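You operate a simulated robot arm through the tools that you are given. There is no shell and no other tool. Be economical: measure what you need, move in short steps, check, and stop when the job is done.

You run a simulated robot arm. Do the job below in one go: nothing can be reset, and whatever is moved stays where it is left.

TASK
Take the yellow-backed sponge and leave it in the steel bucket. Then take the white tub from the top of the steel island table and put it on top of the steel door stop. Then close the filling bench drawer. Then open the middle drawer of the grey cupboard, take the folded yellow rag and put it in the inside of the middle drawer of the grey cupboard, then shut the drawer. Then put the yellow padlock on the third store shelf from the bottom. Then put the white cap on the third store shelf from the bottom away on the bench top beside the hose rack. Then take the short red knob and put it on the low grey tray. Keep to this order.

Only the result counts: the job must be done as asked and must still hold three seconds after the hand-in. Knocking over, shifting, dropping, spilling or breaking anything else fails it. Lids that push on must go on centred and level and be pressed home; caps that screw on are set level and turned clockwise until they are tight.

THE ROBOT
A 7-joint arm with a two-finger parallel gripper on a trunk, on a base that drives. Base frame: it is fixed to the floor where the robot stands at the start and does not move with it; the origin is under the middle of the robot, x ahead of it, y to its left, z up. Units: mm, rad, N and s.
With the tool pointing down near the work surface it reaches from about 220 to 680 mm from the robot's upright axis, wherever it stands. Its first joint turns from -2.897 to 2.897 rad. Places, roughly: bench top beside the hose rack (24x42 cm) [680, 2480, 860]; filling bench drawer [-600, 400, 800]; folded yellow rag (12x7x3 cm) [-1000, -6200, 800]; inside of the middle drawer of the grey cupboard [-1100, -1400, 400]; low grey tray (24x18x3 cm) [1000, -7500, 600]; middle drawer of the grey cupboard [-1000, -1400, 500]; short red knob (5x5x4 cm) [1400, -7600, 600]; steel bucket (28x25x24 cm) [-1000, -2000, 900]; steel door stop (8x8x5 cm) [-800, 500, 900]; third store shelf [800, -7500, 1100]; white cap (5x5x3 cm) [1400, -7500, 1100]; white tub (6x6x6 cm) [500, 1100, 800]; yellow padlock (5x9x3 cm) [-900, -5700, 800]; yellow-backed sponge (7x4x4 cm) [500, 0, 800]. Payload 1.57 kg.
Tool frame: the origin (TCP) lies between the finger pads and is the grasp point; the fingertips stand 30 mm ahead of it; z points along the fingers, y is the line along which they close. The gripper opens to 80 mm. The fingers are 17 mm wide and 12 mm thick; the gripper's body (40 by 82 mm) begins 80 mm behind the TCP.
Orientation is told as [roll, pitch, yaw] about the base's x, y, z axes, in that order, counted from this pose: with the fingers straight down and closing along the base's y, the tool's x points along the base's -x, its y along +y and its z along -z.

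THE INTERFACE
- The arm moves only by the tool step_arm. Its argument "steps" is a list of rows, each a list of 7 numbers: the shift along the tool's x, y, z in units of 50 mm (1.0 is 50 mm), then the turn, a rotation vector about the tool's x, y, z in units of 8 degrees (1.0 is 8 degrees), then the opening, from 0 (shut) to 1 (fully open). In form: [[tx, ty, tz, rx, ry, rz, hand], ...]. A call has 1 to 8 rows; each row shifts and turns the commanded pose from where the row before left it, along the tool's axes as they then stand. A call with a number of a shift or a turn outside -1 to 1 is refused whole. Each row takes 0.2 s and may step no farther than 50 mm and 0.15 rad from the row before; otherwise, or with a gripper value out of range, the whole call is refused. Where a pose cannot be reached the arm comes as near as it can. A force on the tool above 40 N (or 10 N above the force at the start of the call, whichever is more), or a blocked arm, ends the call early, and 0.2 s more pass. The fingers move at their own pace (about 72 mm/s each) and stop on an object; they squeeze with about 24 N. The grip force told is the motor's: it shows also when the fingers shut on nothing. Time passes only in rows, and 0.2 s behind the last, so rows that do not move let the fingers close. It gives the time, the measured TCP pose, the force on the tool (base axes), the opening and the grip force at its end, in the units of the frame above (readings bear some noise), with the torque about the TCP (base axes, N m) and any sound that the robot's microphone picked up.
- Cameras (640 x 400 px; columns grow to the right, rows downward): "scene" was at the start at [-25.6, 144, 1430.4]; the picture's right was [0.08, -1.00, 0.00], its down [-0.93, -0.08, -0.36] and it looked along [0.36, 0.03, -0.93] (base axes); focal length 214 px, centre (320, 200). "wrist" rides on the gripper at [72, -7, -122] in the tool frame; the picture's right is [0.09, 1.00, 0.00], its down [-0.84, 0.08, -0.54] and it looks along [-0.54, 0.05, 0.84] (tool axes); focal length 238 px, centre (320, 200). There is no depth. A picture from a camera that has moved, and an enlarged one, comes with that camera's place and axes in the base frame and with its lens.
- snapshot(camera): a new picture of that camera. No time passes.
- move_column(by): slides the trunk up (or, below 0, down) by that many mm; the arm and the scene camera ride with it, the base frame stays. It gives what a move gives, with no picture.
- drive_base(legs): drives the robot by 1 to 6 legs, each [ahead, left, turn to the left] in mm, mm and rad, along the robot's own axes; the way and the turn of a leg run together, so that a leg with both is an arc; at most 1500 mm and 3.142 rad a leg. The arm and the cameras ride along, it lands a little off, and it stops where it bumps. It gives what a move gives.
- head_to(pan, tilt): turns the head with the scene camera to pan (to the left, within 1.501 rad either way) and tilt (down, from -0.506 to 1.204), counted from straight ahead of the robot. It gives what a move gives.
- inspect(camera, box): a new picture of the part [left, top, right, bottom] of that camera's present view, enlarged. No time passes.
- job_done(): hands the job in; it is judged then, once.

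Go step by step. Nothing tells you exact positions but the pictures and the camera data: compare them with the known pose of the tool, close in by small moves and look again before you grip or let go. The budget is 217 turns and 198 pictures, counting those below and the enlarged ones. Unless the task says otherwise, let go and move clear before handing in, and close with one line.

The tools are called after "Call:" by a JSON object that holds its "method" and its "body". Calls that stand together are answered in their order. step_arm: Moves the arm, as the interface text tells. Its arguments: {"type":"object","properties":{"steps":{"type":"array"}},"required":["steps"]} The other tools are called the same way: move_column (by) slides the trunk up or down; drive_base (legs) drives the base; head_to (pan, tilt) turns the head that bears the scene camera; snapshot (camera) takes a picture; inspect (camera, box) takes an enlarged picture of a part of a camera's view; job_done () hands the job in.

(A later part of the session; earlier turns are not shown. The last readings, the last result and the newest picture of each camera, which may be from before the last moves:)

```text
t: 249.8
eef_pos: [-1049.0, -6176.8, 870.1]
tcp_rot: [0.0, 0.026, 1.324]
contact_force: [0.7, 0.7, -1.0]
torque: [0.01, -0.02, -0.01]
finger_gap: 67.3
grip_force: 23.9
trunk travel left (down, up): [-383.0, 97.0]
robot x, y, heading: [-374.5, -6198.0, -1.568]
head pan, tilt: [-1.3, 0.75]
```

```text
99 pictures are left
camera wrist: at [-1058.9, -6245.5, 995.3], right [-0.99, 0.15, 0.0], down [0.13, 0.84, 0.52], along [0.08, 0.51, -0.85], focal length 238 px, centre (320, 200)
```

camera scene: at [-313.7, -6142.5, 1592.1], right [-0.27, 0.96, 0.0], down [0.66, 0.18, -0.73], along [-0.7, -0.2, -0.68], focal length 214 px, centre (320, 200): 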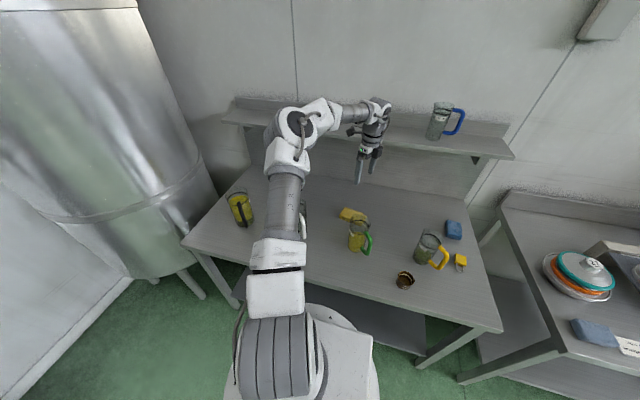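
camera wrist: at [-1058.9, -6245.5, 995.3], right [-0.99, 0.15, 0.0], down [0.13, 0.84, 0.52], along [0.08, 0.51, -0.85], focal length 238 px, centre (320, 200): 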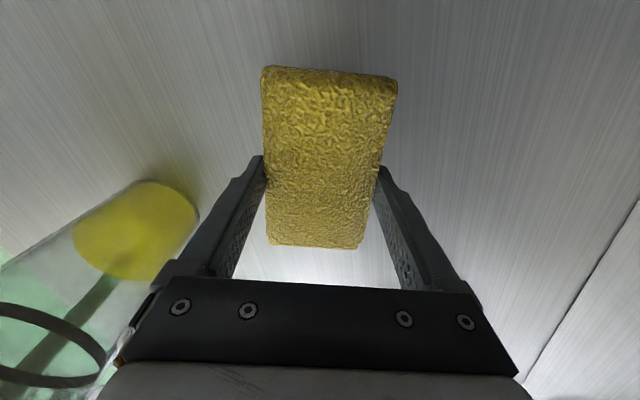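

The rag is held. Raise well clear before retracting over the jugs.

Call:
{"method": "move_column", "body": {"by": 95}}

Call:
{"method": "step_arm", "body": {"steps": [[0, 0, -0.5, 0, 0, 0, 0], [0, 0, -0.8, 0, 0, 0, 0], [0, -0.2, -0.8, 0, 0, 0, 0], [0, -0.3, -0.8, 0, 0, 0, 0], [0, -0.8, 0, 0, 0, 0, 0], [0, -0.9, 0, 0, 0, 0, 0], [0, -0.9, 0, 0, 0, 0, 0]]}}

Call:
{"method": "step_arm", "body": {"steps": [[0, -0.9, 0, 0, 0, 0, 0], [0, -0.7, 0, 0, 0, 0, 0]]}}

Call:
{"method": "drive_base", "body": {"legs": [[0, 340, 0]]}}

```text
t: 251.1
eef_pos: [-1048.5, -6177.5, 966.4]
tcp_rot: [-0.002, 0.025, 1.325]
contact_force: [-0.3, 0.5, -1.0]
torque: [0.0, -0.01, 0.01]
finger_gap: 67.1
grip_force: 24.1
trunk travel left (down, up): [-478.0, 2.0]
robot x, y, heading: [-374.5, -6199.3, -1.564]
head pan, tilt: [-1.3, 0.75]
```

```text
t: 252.7
eef_pos: [-899.9, -6211.2, 1110.2]
tcp_rot: [0.0, 0.025, 1.326]
contact_force: [0.1, 0.4, 0.2]
torque: [-0.01, -0.02, 0.0]
finger_gap: 67.2
grip_force: 24.0
trunk travel left (down, up): [-478.0, 2.0]
robot x, y, heading: [-374.3, -6198.0, -1.569]
head pan, tilt: [-1.3, 0.75]
```

```text
t: 253.3
eef_pos: [-819.7, -6230.5, 1111.0]
tcp_rot: [0.0, 0.026, 1.326]
contact_force: [0.2, -0.2, -0.2]
torque: [0.01, 0.01, -0.02]
finger_gap: 67.3
grip_force: 23.8
trunk travel left (down, up): [-478.0, 2.0]
robot x, y, heading: [-372.3, -6200.6, -1.571]
head pan, tilt: [-1.3, 0.75]
```

```text
t: 256.4
eef_pos: [-479.8, -6230.1, 1110.1]
tcp_rot: [0.001, 0.027, 1.326]
contact_force: [-0.2, 0.2, -0.7]
torque: [0.01, 0.01, 0.03]
finger_gap: 66.9
grip_force: 23.9
trunk travel left (down, up): [-478.0, 2.0]
robot x, y, heading: [-32.1, -6200.6, -1.569]
head pan, tilt: [-1.3, 0.75]
```

Rag in hand, now back up along the aisle to the open drawer.

Call:
{"method": "drive_base", "body": {"legs": [[-1500, 0, 0], [-1500, 0, 0], [-1250, 0, 0]]}}

Call:
{"method": "head_to", "body": {"pan": -1.4, "tilt": 0.8}}

Call:
{"method": "snapshot", "body": {"camera": "scene"}}

```text
t: 283.7
eef_pos: [-586.3, -2022.0, 1110.3]
tcp_rot: [0.0, 0.026, 1.35]
contact_force: [0.1, 0.5, -1.6]
torque: [-0.03, -0.02, 0.0]
finger_gap: 67.0
grip_force: 24.3
trunk travel left (down, up): [-478.0, 2.0]
robot x, y, heading: [-137.7, -1982.7, -1.539]
head pan, tilt: [-1.3, 0.75]
```

```text
t: 284.4
eef_pos: [-587.6, -2022.2, 1110.4]
tcp_rot: [-0.001, 0.026, 1.349]
contact_force: [0.3, 0.6, -0.9]
torque: [0.0, -0.02, 0.04]
finger_gap: 67.1
grip_force: 24.3
trunk travel left (down, up): [-478.0, 2.0]
robot x, y, heading: [-143.2, -1980.7, -1.539]
head pan, tilt: [-1.4, 0.799]
```

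```text
98 pictures are left
camera scene: at [-82.6, -1913.1, 1661.1], right [-0.2, 0.98, 0.0], down [0.7, 0.14, -0.7], along [-0.68, -0.14, -0.72], focal length 214 px, centre (320, 200)
```

scene: 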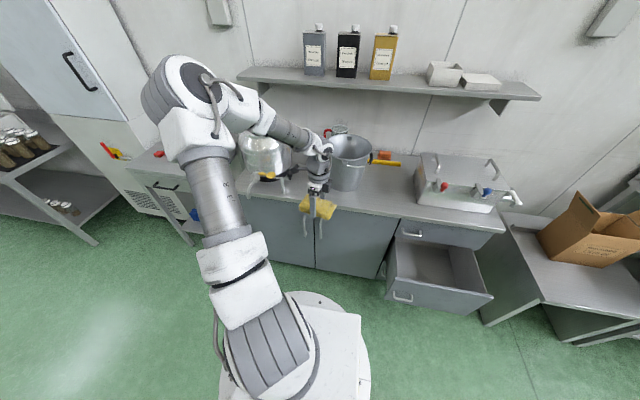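

The drawer interior spans x -835…-610, y -1670…-1235, with the front rim at z≈650. Move beside it.

Call:
{"method": "drive_base", "body": {"legs": [[0, 0, -0.032], [-520, 15, 0]]}}

Call:
{"method": "step_arm", "body": {"steps": [[0, 0.8, 0, 0, 0, 0, 0], [0, 0.8, 0, 0, 0, 0, 0], [0, 0.5, 0, 0, 0, 0, 0]]}}

Call:
{"method": "move_column", "body": {"by": -300}}

Call:
{"method": "snapshot", "body": {"camera": "wrist"}}

Call:
{"method": "snapshot", "body": {"camera": "scene"}}

```text
t: 288.7
eef_pos: [-572.4, -1491.8, 1110.7]
tcp_rot: [0.001, 0.027, 1.317]
contact_force: [0.8, 0.1, -0.2]
torque: [-0.01, -0.01, 0.04]
finger_gap: 67.0
grip_force: 23.8
trunk travel left (down, up): [-478.0, 2.0]
robot x, y, heading: [-128.0, -1464.8, -1.579]
head pan, tilt: [-1.4, 0.799]
```

```text
t: 289.5
eef_pos: [-671.5, -1465.0, 1111.6]
tcp_rot: [-0.002, 0.027, 1.319]
contact_force: [0.5, -0.7, -1.1]
torque: [-0.01, 0.03, -0.02]
finger_gap: 66.9
grip_force: 24.0
trunk travel left (down, up): [-478.0, 2.0]
robot x, y, heading: [-123.1, -1462.0, -1.576]
head pan, tilt: [-1.4, 0.799]
```

```text
t: 292.5
eef_pos: [-672.5, -1464.3, 811.8]
tcp_rot: [-0.001, 0.025, 1.316]
contact_force: [1.2, 0.4, -1.3]
torque: [-0.03, -0.03, 0.03]
finger_gap: 67.3
grip_force: 23.9
trunk travel left (down, up): [-178.0, 302.0]
robot x, y, heading: [-125.4, -1467.2, -1.576]
head pan, tilt: [-1.4, 0.799]
```

```text
97 pictures are left
camera wrist: at [-683.8, -1532.9, 936.0], right [-0.99, 0.16, 0.0], down [0.14, 0.84, 0.52], along [0.08, 0.51, -0.85], focal length 238 px, centre (320, 200)
```

wrist: 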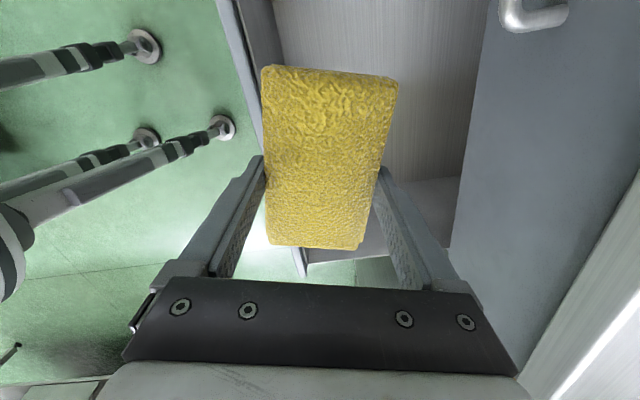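

```text
96 pictures are left
camera scene: at [-63.5, -1399.0, 1361.1], right [-0.17, 0.99, 0.0], down [0.71, 0.12, -0.7], along [-0.69, -0.12, -0.72], focal length 214 px, centre (320, 200)
```

scene: 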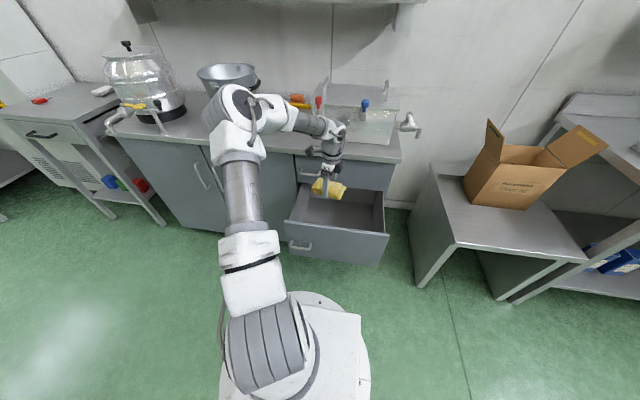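

Shift 48 mm deeper over the drawer and lower with the trunk.

Call:
{"method": "step_arm", "body": {"steps": [[0, 0.5, 0, 0, 0, 0, 0], [0, 0.5, 0, 0, 0, 0, 0]]}}

Call:
{"method": "move_column", "body": {"by": -110}}

Call:
{"method": "snapshot", "body": {"camera": "wrist"}}

Call:
{"method": "snapshot", "body": {"camera": "scene"}}

```text
t: 293.1
eef_pos: [-722.0, -1452.4, 811.3]
tcp_rot: [-0.002, 0.026, 1.318]
contact_force: [-0.4, -0.9, -0.4]
torque: [-0.01, 0.0, -0.03]
finger_gap: 67.0
grip_force: 24.2
trunk travel left (down, up): [-178.0, 302.0]
robot x, y, heading: [-123.6, -1467.1, -1.576]
head pan, tilt: [-1.4, 0.799]
```

```text
t: 294.5
eef_pos: [-721.8, -1451.9, 701.6]
tcp_rot: [0.002, 0.026, 1.318]
contact_force: [0.8, -0.5, -0.3]
torque: [0.02, 0.01, 0.0]
finger_gap: 67.2
grip_force: 24.0
trunk travel left (down, up): [-68.0, 412.0]
robot x, y, heading: [-122.8, -1465.3, -1.578]
head pan, tilt: [-1.4, 0.799]
```

```text
95 pictures are left
camera wrist: at [-733.5, -1520.5, 825.6], right [-0.99, 0.16, 0.0], down [0.14, 0.84, 0.52], along [0.08, 0.51, -0.85], focal length 238 px, centre (320, 200)
```

wrist: 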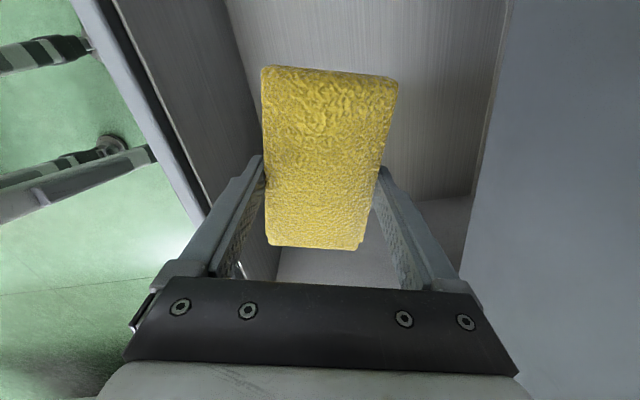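

```text
94 pictures are left
camera scene: at [-63.5, -1399.0, 1251.1], right [-0.17, 0.99, 0.0], down [0.71, 0.12, -0.7], along [-0.69, -0.12, -0.72], focal length 214 px, centre (320, 200)
```

scene: 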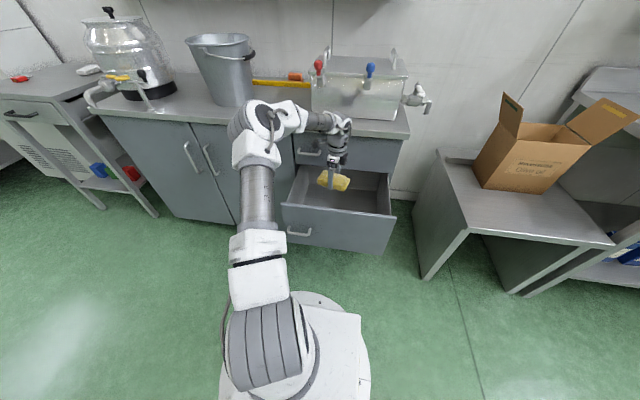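

Call:
{"method": "move_column", "body": {"by": -65}}

Call:
{"method": "step_arm", "body": {"steps": [[0, 0, 0.6, 0, 0, 0, 0], [0, 0, 0.6, 0, 0, 0, 0], [0, 0, 0.6, 0, 0, 0, 0], [0, 0, 0.4, 0, 0, 0, 0]]}}

Call:
{"method": "snapshot", "body": {"camera": "wrist"}}

Call:
{"method": "inspect", "body": {"camera": "scene", "box": [260, 130, 420, 260]}}

```text
t: 295.5
eef_pos: [-721.9, -1452.6, 636.5]
tcp_rot: [0.0, 0.026, 1.318]
contact_force: [0.2, -0.2, 0.1]
torque: [-0.01, -0.01, 0.04]
finger_gap: 67.1
grip_force: 23.9
trunk travel left (down, up): [-3.0, 477.0]
robot x, y, heading: [-122.7, -1462.6, -1.573]
head pan, tilt: [-1.4, 0.799]
```

```text
t: 296.5
eef_pos: [-722.5, -1456.0, 526.2]
tcp_rot: [-0.002, 0.025, 1.317]
contact_force: [0.1, 0.2, -0.3]
torque: [0.0, -0.02, 0.04]
finger_gap: 67.1
grip_force: 24.1
trunk travel left (down, up): [-3.0, 477.0]
robot x, y, heading: [-121.1, -1463.6, -1.573]
head pan, tilt: [-1.4, 0.799]
```

```text
93 pictures are left
camera wrist: at [-733.7, -1523.2, 649.6], right [-0.99, 0.16, 0.0], down [0.14, 0.84, 0.52], along [0.08, 0.51, -0.85], focal length 238 px, centre (320, 200)
```

wrist: 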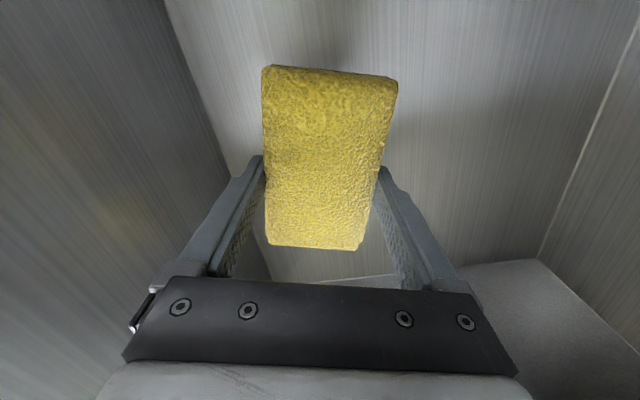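

```text
3.08 times, centred on (340, 195) of scene
camera zoom: at [-63.5, -1399.0, 1186.1], right [-0.17, 0.99, 0.0], down [0.71, 0.12, -0.7], along [-0.69, -0.12, -0.72], focal length 660 px, centre (258, 215)
```

zoom: 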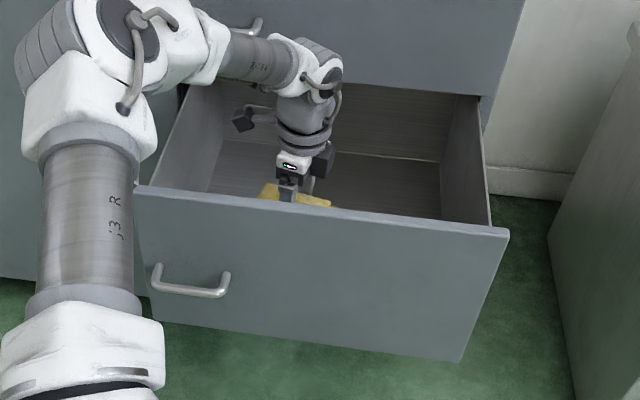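

Call:
{"method": "step_arm", "body": {"steps": [[0, 0, 0.3, 0, 0, 0, 0], [0, 0, 0.2, 0, 0, 0, 0], [0, 0, 0.2, 0, 0, 0, 0], [0, 0, 0, 0, 0, 0, 0]]}}

Call:
{"method": "snapshot", "body": {"camera": "wrist"}}

```text
t: 297.5
eef_pos: [-721.4, -1455.4, 490.7]
tcp_rot: [-0.001, 0.026, 1.317]
contact_force: [0.1, -0.1, -0.2]
torque: [-0.02, 0.01, -0.03]
finger_gap: 67.3
grip_force: 24.3
trunk travel left (down, up): [-3.0, 477.0]
robot x, y, heading: [-120.4, -1468.2, -1.575]
head pan, tilt: [-1.4, 0.799]
```

```text
91 pictures are left
camera wrist: at [-733.5, -1524.1, 614.3], right [-0.99, 0.16, 0.0], down [0.14, 0.84, 0.52], along [0.08, 0.51, -0.85], focal length 238 px, centre (320, 200)
```

wrist: 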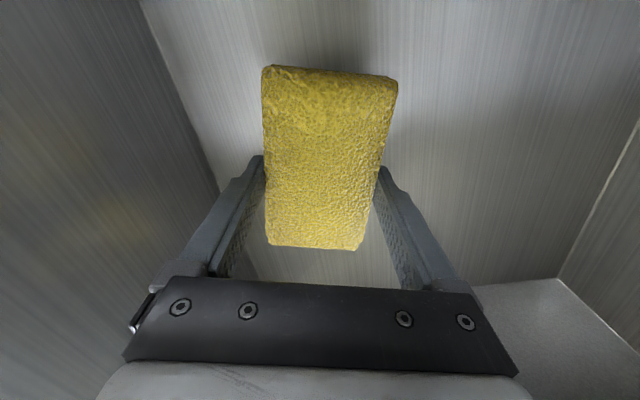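

Call:
{"method": "step_arm", "body": {"steps": [[0, 0, 0.3, 0, 0, 0, 0], [0, 0, 0.3, 0, 0, 0, 0], [0, 0, 0.2, 0, 0, 0, 0], [0, 0, 0, 0, 0, 0, 0]]}}

Call:
{"method": "step_arm", "body": {"steps": [[0, 0, 0.1, 0, 0, 0, 0], [0, 0, 0.1, 0, 0, 0, 0], [0, 0, 0.1, 0, 0, 0, 0]]}}

Call:
{"method": "snapshot", "body": {"camera": "wrist"}}

```text
t: 298.5
eef_pos: [-723.5, -1458.3, 451.0]
tcp_rot: [0.0, 0.027, 1.317]
contact_force: [-0.3, -0.7, -0.4]
torque: [-0.02, -0.02, 0.02]
finger_gap: 66.9
grip_force: 24.4
trunk travel left (down, up): [-3.0, 477.0]
robot x, y, heading: [-119.9, -1465.4, -1.579]
head pan, tilt: [-1.4, 0.799]
```

```text
t: 299.3
eef_pos: [-723.1, -1459.5, 436.3]
tcp_rot: [0.001, 0.027, 1.319]
contact_force: [0.0, 0.2, -1.1]
torque: [0.0, -0.01, 0.01]
finger_gap: 67.1
grip_force: 24.3
trunk travel left (down, up): [-3.0, 477.0]
robot x, y, heading: [-122.2, -1464.5, -1.575]
head pan, tilt: [-1.4, 0.799]
```

```text
90 pictures are left
camera wrist: at [-734.9, -1526.0, 560.4], right [-0.99, 0.16, 0.0], down [0.14, 0.84, 0.52], along [0.08, 0.51, -0.85], focal length 238 px, centre (320, 200)
```

wrist: 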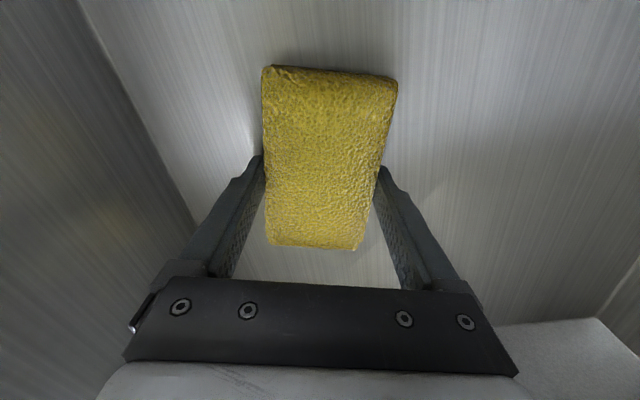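

Call:
{"method": "step_arm", "body": {"steps": [[0, 0, 0.08, 0, 0, 0, 0], [0, 0, 0, 0, 0, 0, 0]]}}

Call:
{"method": "step_arm", "body": {"steps": [[0, 0, 0.08, 0, 0, 0, 0], [0, 0, 0, 0, 0, 0, 0]]}}

```text
t: 299.9
eef_pos: [-723.2, -1457.4, 432.5]
tcp_rot: [0.001, 0.024, 1.317]
contact_force: [-0.6, -0.4, -1.0]
torque: [0.0, 0.02, -0.05]
finger_gap: 67.2
grip_force: 24.3
trunk travel left (down, up): [-3.0, 477.0]
robot x, y, heading: [-121.6, -1463.1, -1.573]
head pan, tilt: [-1.4, 0.799]
```

```text
t: 300.5
eef_pos: [-723.7, -1457.0, 429.5]
tcp_rot: [0.0, 0.025, 1.317]
contact_force: [-0.5, 0.0, 3.4]
torque: [-0.05, -0.04, 0.02]
finger_gap: 67.4
grip_force: 24.3
trunk travel left (down, up): [-3.0, 477.0]
robot x, y, heading: [-120.7, -1463.0, -1.575]
head pan, tilt: [-1.4, 0.799]
```

Contact with the drawer floor. Release and rise out.

Call:
{"method": "step_arm", "body": {"steps": [[0, 0, 0, 0, 0, 0, 1], [0, 0, 0, 0, 0, 0, 1], [0, 0, -0.4, 0, 0, 0, 1], [0, 0, -0.8, 0, 0, 0, 1], [0, 0, -0.8, 0, 0, 0, 1], [0, 0, -0.8, 0, 0, 0, 1], [0, 0, -0.8, 0, 0, 0, 1]]}}

Call:
{"method": "snapshot", "body": {"camera": "wrist"}}

Call:
{"method": "move_column", "body": {"by": 200}}

```text
t: 302.1
eef_pos: [-719.9, -1453.9, 607.9]
tcp_rot: [-0.001, 0.027, 1.318]
contact_force: [-0.4, 0.3, 0.3]
torque: [0.02, 0.0, 0.02]
finger_gap: 80.0
grip_force: 0.1
trunk travel left (down, up): [-3.0, 477.0]
robot x, y, heading: [-124.2, -1463.1, -1.574]
head pan, tilt: [-1.4, 0.799]
```

```text
89 pictures are left
camera wrist: at [-731.4, -1520.5, 731.9], right [-0.99, 0.16, 0.0], down [0.14, 0.84, 0.52], along [0.08, 0.51, -0.85], focal length 238 px, centre (320, 200)
```

wrist: 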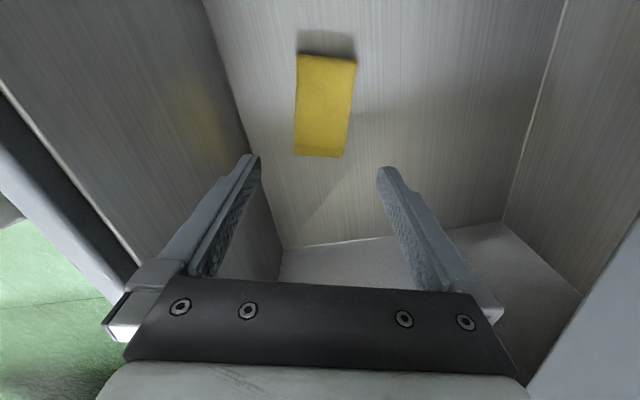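

```text
t: 304.3
eef_pos: [-720.5, -1453.1, 807.5]
tcp_rot: [0.001, 0.026, 1.318]
contact_force: [-0.1, 1.2, 0.1]
torque: [0.0, -0.01, -0.01]
finger_gap: 80.2
grip_force: 0.1
trunk travel left (down, up): [-203.0, 277.0]
robot x, y, heading: [-121.1, -1462.0, -1.575]
head pan, tilt: [-1.4, 0.799]
```

The rag lies in the drawer. To shut it I'll back the robot off, tilt the closed fingers toward the front and push with the tips.

Call:
{"method": "drive_base", "body": {"legs": [[0, 240, 0]]}}

Call:
{"method": "step_arm", "body": {"steps": [[0, 0, 0, 0, 0, -0.9, 0], [0, 0, 0, 0, 0, -0.9, 0], [0, 0, 0, -1, 0, 0, 0], [0, 0, 0, -1, 0, 0, 0], [0, 0, 0, -1, 0, 0, 0], [0, 0, 0, -1, 0, 0, 0], [0, 0, 0, -1, 0, 0, 0], [0, 0, 0, -1, 0, 0, 0]]}}

Call:
{"method": "move_column", "body": {"by": -200}}

Call:
{"method": "step_arm", "body": {"steps": [[0, -0.35, 0.5, -1, 0, 0, 0], [0, -0.2, 0, 0, 0, 0, 0]]}}

Call:
{"method": "snapshot", "body": {"camera": "wrist"}}

Call:
{"method": "snapshot", "body": {"camera": "scene"}}

```text
t: 306.7
eef_pos: [-481.4, -1454.4, 806.3]
tcp_rot: [0.0, 0.026, 1.319]
contact_force: [0.2, 0.5, 0.2]
torque: [-0.02, 0.0, -0.02]
finger_gap: 79.9
grip_force: 0.1
trunk travel left (down, up): [-203.0, 277.0]
robot x, y, heading: [115.3, -1463.3, -1.572]
head pan, tilt: [-1.4, 0.799]
```

```text
t: 308.5
eef_pos: [-481.5, -1454.6, 807.8]
tcp_rot: [0.843, 0.024, 1.57]
contact_force: [-0.5, -0.8, -0.6]
torque: [-0.01, -0.01, 0.01]
finger_gap: 0.2
grip_force: 22.0
trunk travel left (down, up): [-203.0, 277.0]
robot x, y, heading: [114.5, -1465.6, -1.572]
head pan, tilt: [-1.4, 0.799]
```

```text
t: 310.7
eef_pos: [-481.3, -1454.1, 608.1]
tcp_rot: [0.842, 0.024, 1.568]
contact_force: [0.8, 0.7, -1.3]
torque: [0.04, -0.01, 0.01]
finger_gap: 0.0
grip_force: 21.5
trunk travel left (down, up): [-3.0, 477.0]
robot x, y, heading: [114.3, -1464.8, -1.578]
head pan, tilt: [-1.4, 0.799]
```

```text
t: 311.3
eef_pos: [-482.2, -1455.4, 570.3]
tcp_rot: [0.985, 0.025, 1.571]
contact_force: [-0.2, -0.1, 0.0]
torque: [0.01, 0.0, 0.03]
finger_gap: 0.1
grip_force: 21.0
trunk travel left (down, up): [-3.0, 477.0]
robot x, y, heading: [114.0, -1467.2, -1.579]
head pan, tilt: [-1.4, 0.799]
```

```text
88 pictures are left
camera wrist: at [-377.8, -1525.6, 633.8], right [-0.55, -0.07, 0.83], down [0.41, 0.85, 0.34], along [-0.73, 0.53, -0.44], focal length 238 px, centre (320, 200)
```

wrist: 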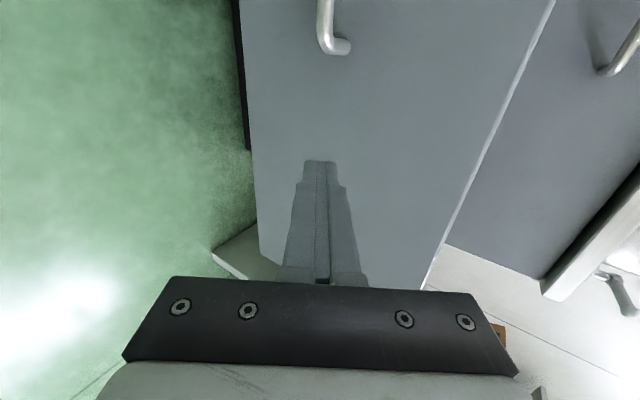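

```text
87 pictures are left
camera scene: at [175.3, -1399.9, 1186.1], right [-0.17, 0.99, 0.0], down [0.71, 0.12, -0.7], along [-0.69, -0.12, -0.72], focal length 214 px, centre (320, 200)
```

scene: 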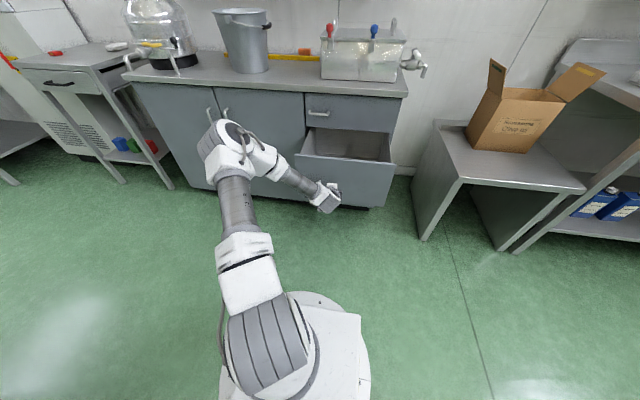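

In position: fingertips face the drawer front at z≈553. Drive sideways to push it shut.

Call:
{"method": "drive_base", "body": {"legs": [[0, -290, 0]]}}

Call:
{"method": "snapshot", "body": {"camera": "scene"}}

```text
t: 314.0
eef_pos: [-772.9, -1456.2, 569.9]
tcp_rot: [0.981, 0.022, 1.573]
contact_force: [-0.4, 0.6, -0.2]
torque: [0.02, 0.0, 0.01]
finger_gap: 0.0
grip_force: 20.7
trunk travel left (down, up): [-3.0, 477.0]
robot x, y, heading: [-173.1, -1466.2, -1.574]
head pan, tilt: [-1.4, 0.799]
```

```text
86 pictures are left
camera scene: at [-114.7, -1399.1, 1186.1], right [-0.17, 0.99, 0.0], down [0.71, 0.12, -0.7], along [-0.69, -0.12, -0.72], focal length 214 px, centre (320, 200)
```

scene: 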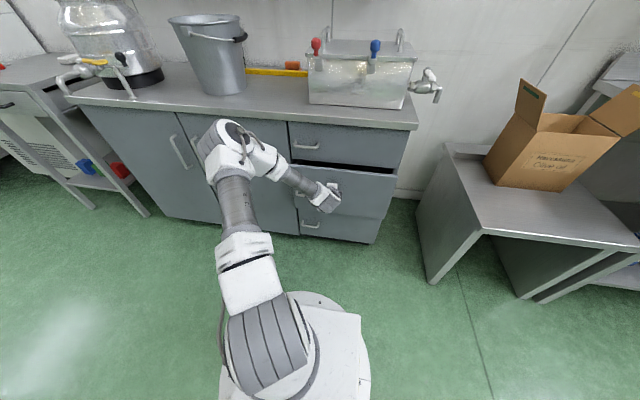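

Call:
{"method": "drive_base", "body": {"legs": [[0, -60, 0]]}}

Call:
{"method": "snapshot", "body": {"camera": "wrist"}}

Call:
{"method": "inspect", "body": {"camera": "scene", "box": [260, 100, 420, 250]}}

```text
t: 315.1
eef_pos: [-812.4, -1455.3, 568.6]
tcp_rot: [0.978, 0.026, 1.573]
contact_force: [9.8, -1.9, 8.9]
torque: [-0.01, 0.15, 0.02]
finger_gap: 0.0
grip_force: 21.6
trunk travel left (down, up): [-3.0, 477.0]
robot x, y, heading: [-219.6, -1466.0, -1.571]
head pan, tilt: [-1.4, 0.799]
stopped in leg 1: the force on the tool passed its limit at 80 N (the readings are from after the stop); the commanded pose is now the measured one
```

```text
85 pictures are left
camera wrist: at [-707.1, -1525.8, 634.2], right [-0.56, -0.07, 0.83], down [0.41, 0.85, 0.34], along [-0.73, 0.53, -0.44], focal length 238 px, centre (320, 200)
```

wrist: 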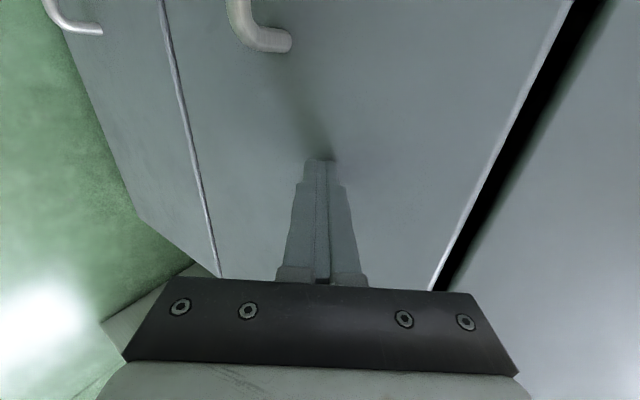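

```text
2.67 times, centred on (340, 175) of scene
camera zoom: at [-157.5, -1399.1, 1185.9], right [-0.17, 0.99, 0.0], down [0.71, 0.12, -0.7], along [-0.69, -0.12, -0.72], focal length 572 px, centre (267, 267)
```

zoom: 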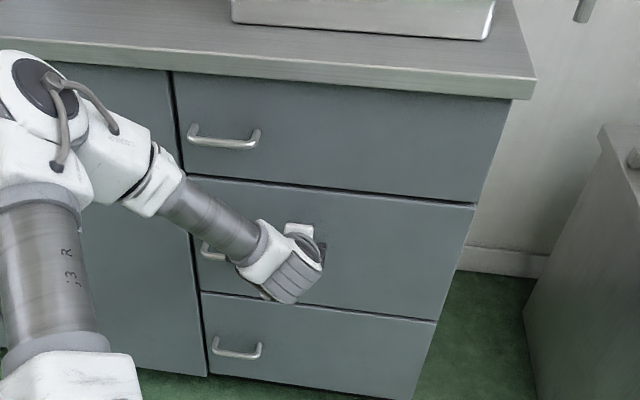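

Drawer shut (firm stop at the original face position). Back off, raise, and turn the tool down again; then head for the padlock.

Call:
{"method": "drive_base", "body": {"legs": [[0, 230, 0]]}}

Call:
{"method": "move_column", "body": {"by": 400}}

Call:
{"method": "step_arm", "body": {"steps": [[0, 0, 0, 1, 0, 0, 1], [0, 0, 0, 1, 0, 0, 1], [0, 0, 0, 1, 0, 0, 1], [0, 0, 0, 1, 0, 0, 1], [0, 0, 0, 1, 0, 0, 1], [0, 0, 0, 1, 0, 0, 1], [0, 0, 0, 1, 0, 0, 1], [0, 0, 0, 0, 0.18, 0, 1]]}}

Call:
{"method": "step_arm", "body": {"steps": [[0, -0.7, -0.5, 0, 0, 0, 1], [0, -0.7, -0.5, 0, 0, 0, 1], [0, -0.7, -0.5, 0, 0, 0, 1], [0, -0.7, -0.5, 0, 0, 0, 1]]}}

Call:
{"method": "snapshot", "body": {"camera": "scene"}}

```text
t: 317.5
eef_pos: [-576.9, -1456.6, 569.3]
tcp_rot: [0.977, 0.026, 1.572]
contact_force: [-0.7, -0.7, 0.0]
torque: [-0.01, -0.04, 0.0]
finger_gap: 0.0
grip_force: 20.8
trunk travel left (down, up): [-3.0, 477.0]
robot x, y, heading: [17.5, -1464.0, -1.571]
head pan, tilt: [-1.4, 0.799]
```

```text
t: 321.3
eef_pos: [-576.8, -1455.1, 968.4]
tcp_rot: [0.978, 0.025, 1.574]
contact_force: [0.4, 0.5, 0.3]
torque: [0.0, -0.01, 0.01]
finger_gap: 0.0
grip_force: 21.3
trunk travel left (down, up): [-403.0, 77.0]
robot x, y, heading: [19.8, -1468.6, -1.571]
head pan, tilt: [-1.4, 0.799]
```

```text
t: 323.1
eef_pos: [-575.8, -1454.1, 967.7]
tcp_rot: [-0.003, 0.049, 1.57]
contact_force: [1.5, -0.1, 0.8]
torque: [0.02, -0.01, -0.02]
finger_gap: 79.9
grip_force: 0.1
trunk travel left (down, up): [-403.0, 77.0]
robot x, y, heading: [20.0, -1465.7, -1.572]
head pan, tilt: [-1.4, 0.799]
```

```text
t: 324.1
eef_pos: [-435.2, -1449.9, 1068.7]
tcp_rot: [0.0, 0.051, 1.572]
contact_force: [0.1, 0.5, -0.3]
torque: [0.02, 0.01, 0.0]
finger_gap: 80.1
grip_force: 0.1
trunk travel left (down, up): [-403.0, 77.0]
robot x, y, heading: [19.4, -1467.5, -1.573]
head pan, tilt: [-1.4, 0.799]
```

```text
83 pictures are left
camera scene: at [77.6, -1399.3, 1586.0], right [-0.17, 0.99, 0.0], down [0.71, 0.12, -0.7], along [-0.69, -0.12, -0.72], focal length 214 px, centre (320, 200)
```

scene: 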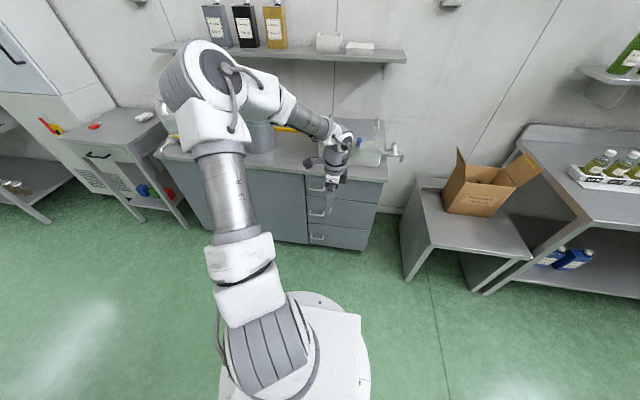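

The cupboard is shut. Fix the small tool tilt and drive to the padlock.

Call:
{"method": "step_arm", "body": {"steps": [[0, 0, -0.5, 0, -0.37, 0, 1]]}}

Call:
{"method": "drive_base", "body": {"legs": [[1500, -30, 0], [1500, 0, 0], [1300, 0, 0]]}}

Call:
{"method": "snapshot", "body": {"camera": "scene"}}

```text
t: 324.5
eef_pos: [-436.2, -1449.0, 1093.3]
tcp_rot: [-0.001, 0.0, 1.572]
contact_force: [0.2, -0.2, 0.0]
torque: [0.0, -0.04, 0.03]
finger_gap: 80.1
grip_force: 0.1
trunk travel left (down, up): [-403.0, 77.0]
robot x, y, heading: [18.0, -1467.4, -1.577]
head pan, tilt: [-1.4, 0.799]
```

```text
refused: leg 1 is longer than a leg can be; nothing moved
```

```text
82 pictures are left
camera scene: at [77.2, -1399.4, 1586.1], right [-0.17, 0.99, 0.0], down [0.71, 0.12, -0.7], along [-0.69, -0.12, -0.72], focal length 214 px, centre (320, 200)
```

scene: 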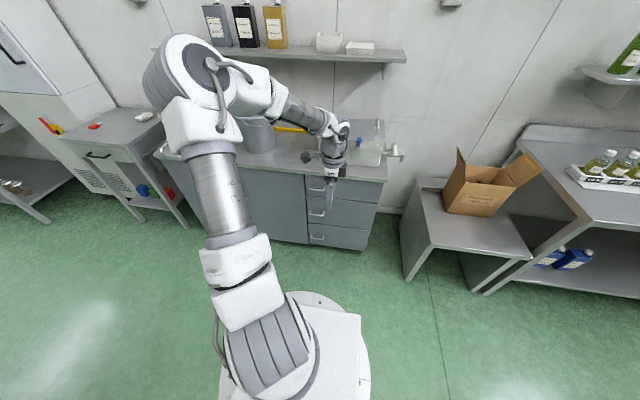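

Call:
{"method": "drive_base", "body": {"legs": [[1400, -30, 0], [1450, 0, 0], [1450, 0, 0]]}}

Call:
{"method": "snapshot", "body": {"camera": "scene"}}

```text
t: 352.2
eef_pos: [-520.2, -5718.4, 1092.4]
tcp_rot: [-0.002, 0.0, 1.543]
contact_force: [-0.3, 0.4, 0.0]
torque: [0.01, 0.01, 0.06]
finger_gap: 80.0
grip_force: 0.0
trunk travel left (down, up): [-403.0, 77.0]
robot x, y, heading: [-64.3, -5750.0, -1.602]
head pan, tilt: [-1.4, 0.799]
```

```text
81 pictures are left
camera scene: at [-4.6, -5683.8, 1586.1], right [-0.14, 0.99, 0.0], down [0.71, 0.1, -0.7], along [-0.69, -0.1, -0.72], focal length 214 px, centre (320, 200)
```

scene: 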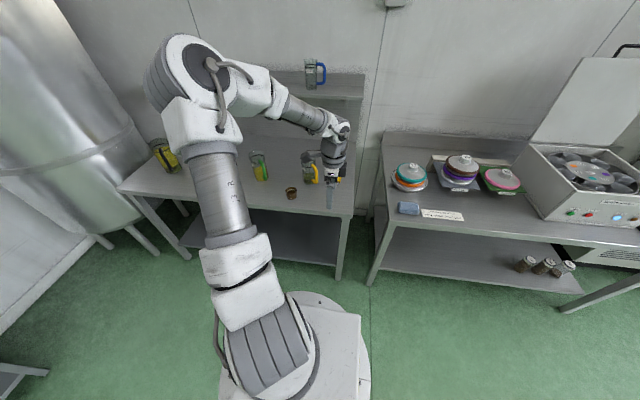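

Call:
{"method": "drive_base", "body": {"legs": [[0, -270, 0.031]]}}

Call:
{"method": "snapshot", "body": {"camera": "wrist"}}

Call:
{"method": "inspect", "body": {"camera": "scene", "box": [230, 120, 430, 260]}}

```text
t: 354.8
eef_pos: [-788.7, -5730.2, 1093.9]
tcp_rot: [-0.002, -0.001, 1.577]
contact_force: [-0.2, -0.1, 0.3]
torque: [0.01, 0.01, -0.03]
finger_gap: 80.3
grip_force: 0.0
trunk travel left (down, up): [-403.0, 77.0]
robot x, y, heading: [-338.0, -5740.5, -1.57]
head pan, tilt: [-1.4, 0.799]
```

```text
80 pictures are left
camera wrist: at [-781.6, -5801.8, 1214.8], right [-1.0, -0.1, 0.0], down [-0.08, 0.84, 0.54], along [-0.05, 0.54, -0.84], focal length 238 px, centre (320, 200)
```

wrist: 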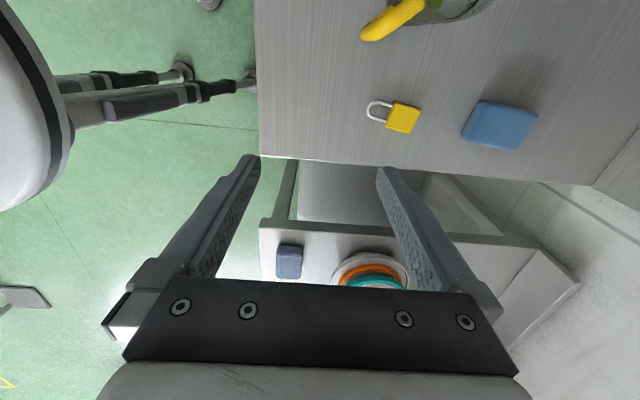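

```text
2.86 times, centred on (330, 190) of scene
camera zoom: at [-274.9, -5678.2, 1586.1], right [-0.17, 0.98, 0.0], down [0.71, 0.12, -0.7], along [-0.69, -0.12, -0.72], focal length 613 px, centre (291, 229)
```

zoom: 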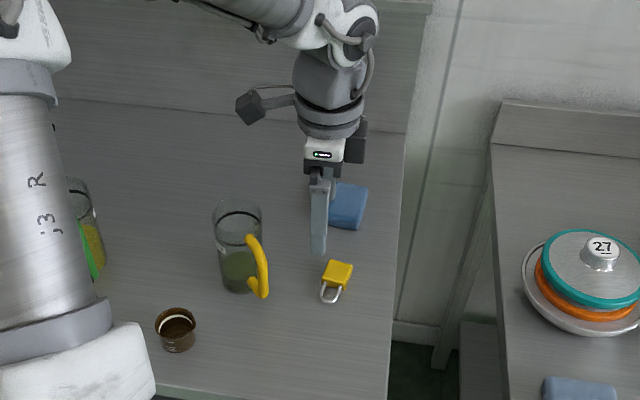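

The padlock lies flat at about [-924, -5720], shackle toward +x. I'll turn the tool +77° so the fingers span the body's width, and move above it.

Call:
{"method": "step_arm", "body": {"steps": [[0, 0.5, 0, 0, 0, -1, 1], [0, 0.5, 0, 0, 0, -1, 1], [0, 0, 0, 0, 0, -1, 1], [0, 0, 0, 0, 0, -1, 1], [0, 0, 0, 0, 0, -1, 1], [0, 0, 0, 0, 0, -1, 1], [0, 0, 0, 0, 0, -1, 1], [0, 0, 0, 0, 0, -1, 1]]}}

Call:
{"method": "step_arm", "body": {"steps": [[0, 0, 0.8, 0, 0, -1, 1], [0, 0, 0.8, 0, 0, -0.6, 1]]}}

Call:
{"method": "snapshot", "body": {"camera": "wrist"}}

```text
t: 356.6
eef_pos: [-837.2, -5733.8, 1092.2]
tcp_rot: [0.0, -0.001, 2.697]
contact_force: [-0.2, -1.2, -0.4]
torque: [-0.02, 0.03, -0.01]
finger_gap: 79.9
grip_force: 0.1
trunk travel left (down, up): [-403.0, 77.0]
robot x, y, heading: [-337.7, -5744.5, -1.567]
head pan, tilt: [-1.4, 0.799]
```

```text
t: 357.2
eef_pos: [-838.8, -5734.9, 1011.2]
tcp_rot: [0.0, 0.001, 2.919]
contact_force: [0.0, 0.8, 0.1]
torque: [-0.01, 0.0, -0.01]
finger_gap: 79.6
grip_force: 0.1
trunk travel left (down, up): [-403.0, 77.0]
robot x, y, heading: [-331.6, -5744.7, -1.569]
head pan, tilt: [-1.4, 0.799]
```

```text
78 pictures are left
camera wrist: at [-768.0, -5743.4, 1134.3], right [-0.13, -0.99, 0.0], down [-0.83, 0.11, 0.54], along [-0.54, 0.07, -0.84], focal length 238 px, centre (320, 200)
```

wrist: 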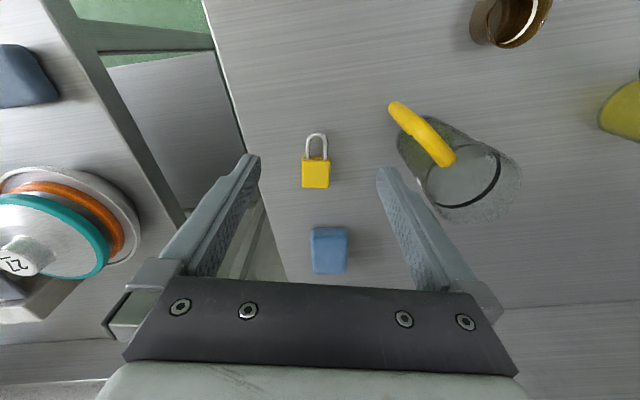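

Padlock body centre: [-923, -5717]. Move over it and descend for a final look.

Call:
{"method": "step_arm", "body": {"steps": [[-0.9, 0, 0.3, 0, 0, 0, 1], [-0.82, 0.02, 0.4, 0, 0, -0.5, 1], [0, 0, 0.9, 0, 0, 0, 1], [0, 0, 0.8, 0, 0, 0, 1]]}}

Call:
{"method": "snapshot", "body": {"camera": "wrist"}}

```text
t: 358.2
eef_pos: [-922.6, -5712.7, 893.4]
tcp_rot: [0.0, -0.002, 2.987]
contact_force: [0.0, -0.8, 0.9]
torque: [0.02, 0.0, 0.01]
finger_gap: 79.8
grip_force: 0.0
trunk travel left (down, up): [-403.0, 77.0]
robot x, y, heading: [-334.8, -5743.4, -1.568]
head pan, tilt: [-1.4, 0.799]
```

```text
77 pictures are left
camera wrist: at [-850.9, -5718.7, 1015.5], right [-0.06, -1.0, 0.0], down [-0.84, 0.05, 0.54], along [-0.54, 0.03, -0.84], focal length 238 px, centre (320, 200)
```

wrist: 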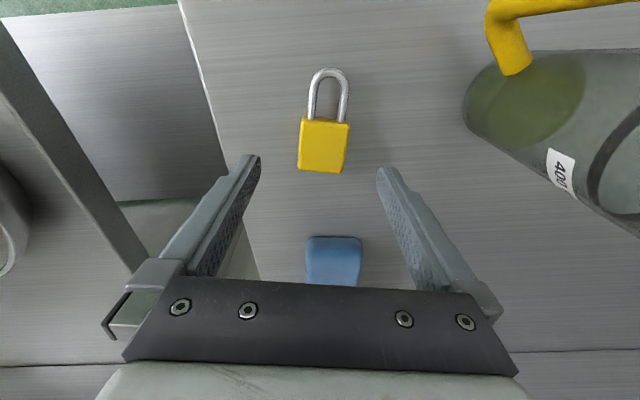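

Call:
{"method": "step_arm", "body": {"steps": [[0, 0.12, 0.5, 0, 0, 0, 0.85], [0, 0, 0.5, 0, 0, 0, 0.85], [0, 0, 0.16, 0, 0, 0, 0.85]]}}

Call:
{"method": "snapshot", "body": {"camera": "wrist"}}

```text
t: 359.0
eef_pos: [-922.7, -5721.6, 834.4]
tcp_rot: [0.001, 0.0, 2.987]
contact_force: [0.0, 0.0, -0.1]
torque: [0.0, 0.0, -0.03]
finger_gap: 68.0
grip_force: 0.0
trunk travel left (down, up): [-403.0, 77.0]
robot x, y, heading: [-332.9, -5743.8, -1.562]
head pan, tilt: [-1.4, 0.799]
```

```text
76 pictures are left
camera wrist: at [-851.4, -5725.1, 956.7], right [-0.06, -1.0, 0.0], down [-0.84, 0.05, 0.54], along [-0.54, 0.03, -0.84], focal length 238 px, centre (320, 200)
```

wrist: 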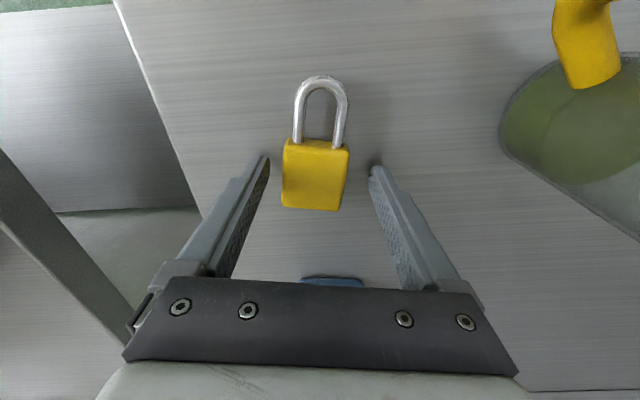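

Call:
{"method": "step_arm", "body": {"steps": [[0, -0.03, 0.03, 0, 0, 0, 0.5], [0, 0, 0, 0, 0, 0, 0], [0, 0, 0, 0, 0, 0, 0], [0, 0, -0.2, 0, 0, 0, 0], [0, 0, -0.5, 0, 0, 0, 0], [0, 0, -0.8, 0, 0, 0, 0]]}}

Call:
{"method": "snapshot", "body": {"camera": "wrist"}}

```text
t: 360.4
eef_pos: [-922.5, -5722.3, 909.1]
tcp_rot: [0.0, 0.002, 2.989]
contact_force: [0.1, -0.2, -2.0]
torque: [0.03, 0.0, 0.0]
finger_gap: 41.5
grip_force: 24.0
trunk travel left (down, up): [-403.0, 77.0]
robot x, y, heading: [-334.1, -5745.5, -1.568]
head pan, tilt: [-1.4, 0.799]
```

```text
75 pictures are left
camera wrist: at [-851.6, -5725.9, 1029.9], right [-0.06, -1.0, 0.0], down [-0.84, 0.05, 0.54], along [-0.54, 0.03, -0.84], focal length 238 px, centre (320, 200)
```

wrist: 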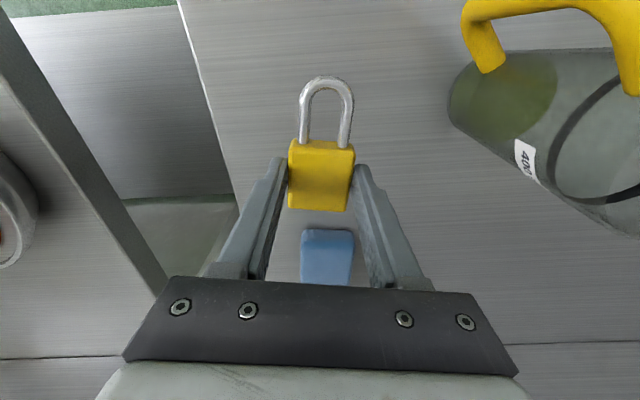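

Padlock held. Raise, retract, move out into the aisle and turn so the store shelf will be on the right.

Call:
{"method": "step_arm", "body": {"steps": [[0, 0, -0.9, 0, 0, 0, 0], [0.3, 0, -0.9, 0, 0, 0, 0], [0.5, 0, -0.8, 0, 0, 0, 0], [0.6, 0, -0.7, 0, 0, 0, 0], [0.7, 0, -0.6, 0, 0, 0, 0], [0.7, 0, -0.5, 0, 0, 0, 0]]}}

Call:
{"method": "move_column", "body": {"by": 75}}

Call:
{"method": "drive_base", "body": {"legs": [[0, 420, 0], [0, 0, 1.568]]}}

Call:
{"method": "head_to", "body": {"pan": -0.9, "tilt": 0.5}}

Call:
{"method": "snapshot", "body": {"camera": "scene"}}

```text
t: 361.8
eef_pos: [-782.0, -5742.3, 1128.9]
tcp_rot: [-0.001, 0.0, 2.986]
contact_force: [-0.1, 0.4, -1.8]
torque: [0.0, 0.02, -0.01]
finger_gap: 41.5
grip_force: 24.1
trunk travel left (down, up): [-403.0, 77.0]
robot x, y, heading: [-335.2, -5742.6, -1.569]
head pan, tilt: [-1.4, 0.799]
```

```text
t: 362.9
eef_pos: [-785.6, -5741.2, 1204.2]
tcp_rot: [0.001, 0.001, 2.989]
contact_force: [-1.2, -0.2, -1.5]
torque: [0.01, -0.01, -0.01]
finger_gap: 41.6
grip_force: 24.0
trunk travel left (down, up): [-478.0, 2.0]
robot x, y, heading: [-332.8, -5742.8, -1.57]
head pan, tilt: [-1.4, 0.799]
```

```text
t: 371.8
eef_pos: [88.8, -6193.2, 1203.7]
tcp_rot: [0.0, 0.001, -1.731]
contact_force: [0.0, -0.1, -0.8]
torque: [0.0, 0.04, -0.02]
finger_gap: 41.4
grip_force: 24.6
trunk travel left (down, up): [-478.0, 2.0]
robot x, y, heading: [97.4, -5744.1, 0.002]
head pan, tilt: [-1.4, 0.799]
```

```text
t: 372.7
eef_pos: [89.3, -6193.9, 1203.3]
tcp_rot: [0.0, 0.0, -1.732]
contact_force: [0.8, 0.6, -0.3]
torque: [0.01, 0.02, 0.0]
finger_gap: 41.0
grip_force: 23.4
trunk travel left (down, up): [-478.0, 2.0]
robot x, y, heading: [95.2, -5744.4, -0.006]
head pan, tilt: [-0.901, 0.499]
```

```text
74 pictures are left
camera scene: at [69.5, -5675.3, 1687.0], right [-0.79, -0.62, 0.0], down [-0.3, 0.38, -0.88], along [0.54, -0.69, -0.48], focal length 214 px, centre (320, 200)
```

scene: 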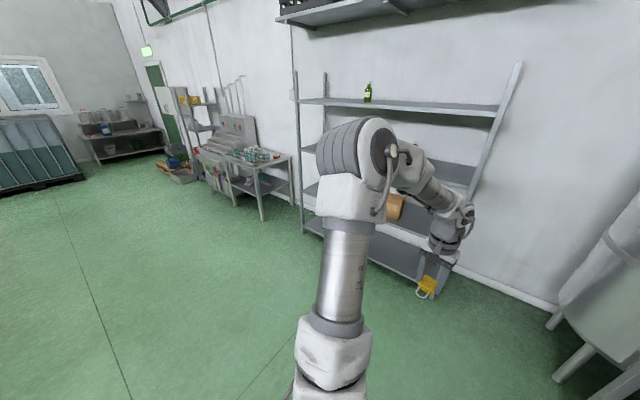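

Free floor ahead. Drive to in front of the shelf.

Call:
{"method": "drive_base", "body": {"legs": [[750, 0, 0], [0, -850, 0]]}}

Call:
{"method": "head_to", "body": {"pan": -1.35, "tilt": 0.6}}

Call:
{"method": "snapshot", "body": {"camera": "scene"}}

Call:
{"method": "snapshot", "body": {"camera": "wrist"}}

```text
t: 384.5
eef_pos: [855.6, -7057.0, 1204.6]
tcp_rot: [-0.001, 0.0, -1.726]
contact_force: [-0.9, -0.8, -1.7]
torque: [-0.02, -0.03, 0.0]
finger_gap: 41.5
grip_force: 24.0
trunk travel left (down, up): [-478.0, 2.0]
robot x, y, heading: [860.5, -6612.3, 0.001]
head pan, tilt: [-0.901, 0.499]
```

```text
t: 385.4
eef_pos: [854.3, -7058.3, 1204.0]
tcp_rot: [0.001, 0.001, -1.726]
contact_force: [0.2, 0.4, -1.8]
torque: [-0.01, 0.0, -0.01]
finger_gap: 41.3
grip_force: 24.5
trunk travel left (down, up): [-478.0, 2.0]
robot x, y, heading: [860.9, -6606.8, -0.001]
head pan, tilt: [-1.349, 0.6]
```

```text
73 pictures are left
camera scene: at [797.3, -6554.8, 1678.0], right [-0.97, -0.22, 0.0], down [-0.13, 0.55, -0.83], along [0.18, -0.8, -0.56], focal length 214 px, centre (320, 200)
```

scene: 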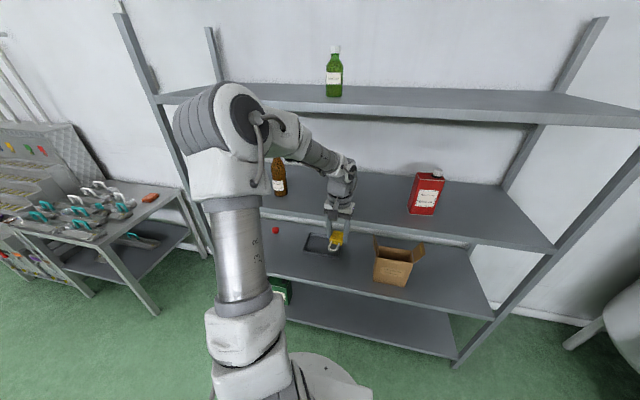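

```text
72 pictures are left
camera wrist: at [860.3, -6985.9, 1326.5], right [1.0, -0.06, 0.0], down [-0.05, -0.84, 0.54], along [-0.03, -0.54, -0.84], focal length 238 px, centre (320, 200)
```

wrist: 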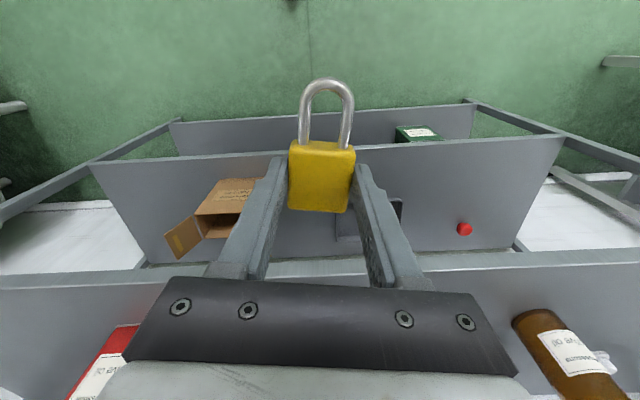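

The third shelf's front edge is at y≈-7258, z≈1092, with 430 mm headroom. There's free space at x≈855. Move in closer.

Call:
{"method": "drive_base", "body": {"legs": [[0, -150, 0]]}}

Call:
{"method": "step_arm", "body": {"steps": [[-0.6, 0.1, 0, 0, 0, 0, 0], [-0.6, 0.1, 0, 0, 0, 0, 0], [-0.6, 0.1, 0, 0, 0, 0, 0], [-0.6, 0.1, 0.2, 0, 0, 0, 0], [-0.6, 0.1, 0.2, 0, 0, 0, 0]]}}

Call:
{"method": "snapshot", "body": {"camera": "scene"}}

Call:
{"method": "snapshot", "body": {"camera": "wrist"}}

```text
t: 387.2
eef_pos: [858.0, -7211.0, 1203.8]
tcp_rot: [-0.001, 0.001, -1.725]
contact_force: [0.1, -0.2, -1.9]
torque: [0.04, -0.02, -0.02]
finger_gap: 41.2
grip_force: 23.9
trunk travel left (down, up): [-478.0, 2.0]
robot x, y, heading: [858.3, -6760.4, 0.006]
head pan, tilt: [-1.349, 0.6]
```

```text
t: 388.4
eef_pos: [859.0, -7364.0, 1185.4]
tcp_rot: [-0.001, -0.001, -1.726]
contact_force: [-0.4, -0.5, -1.2]
torque: [0.03, 0.02, 0.02]
finger_gap: 41.4
grip_force: 24.1
trunk travel left (down, up): [-478.0, 2.0]
robot x, y, heading: [859.9, -6759.1, 0.003]
head pan, tilt: [-1.349, 0.6]
```

```text
71 pictures are left
camera scene: at [797.5, -6708.5, 1678.0], right [-0.97, -0.22, 0.0], down [-0.13, 0.55, -0.82], along [0.18, -0.8, -0.57], focal length 214 px, centre (320, 200)
```

scene: 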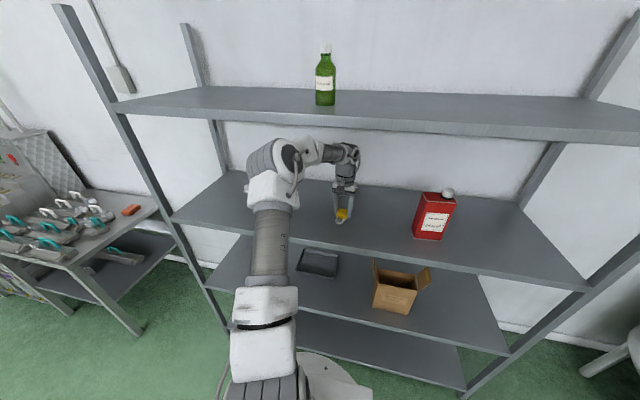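

```text
70 pictures are left
camera wrist: at [863.4, -7291.4, 1307.5], right [1.0, -0.06, 0.0], down [-0.05, -0.84, 0.54], along [-0.03, -0.54, -0.84], focal length 238 px, centre (320, 200)
```

wrist: 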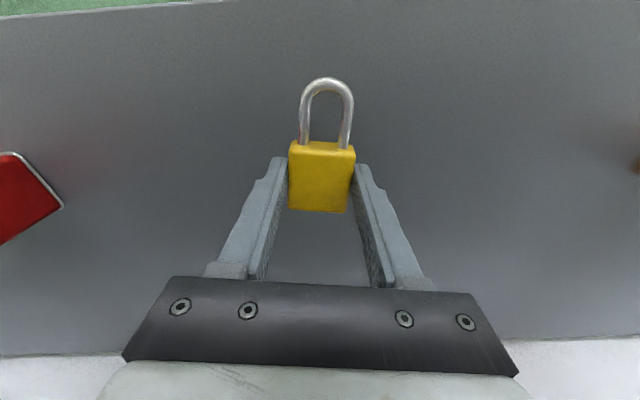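

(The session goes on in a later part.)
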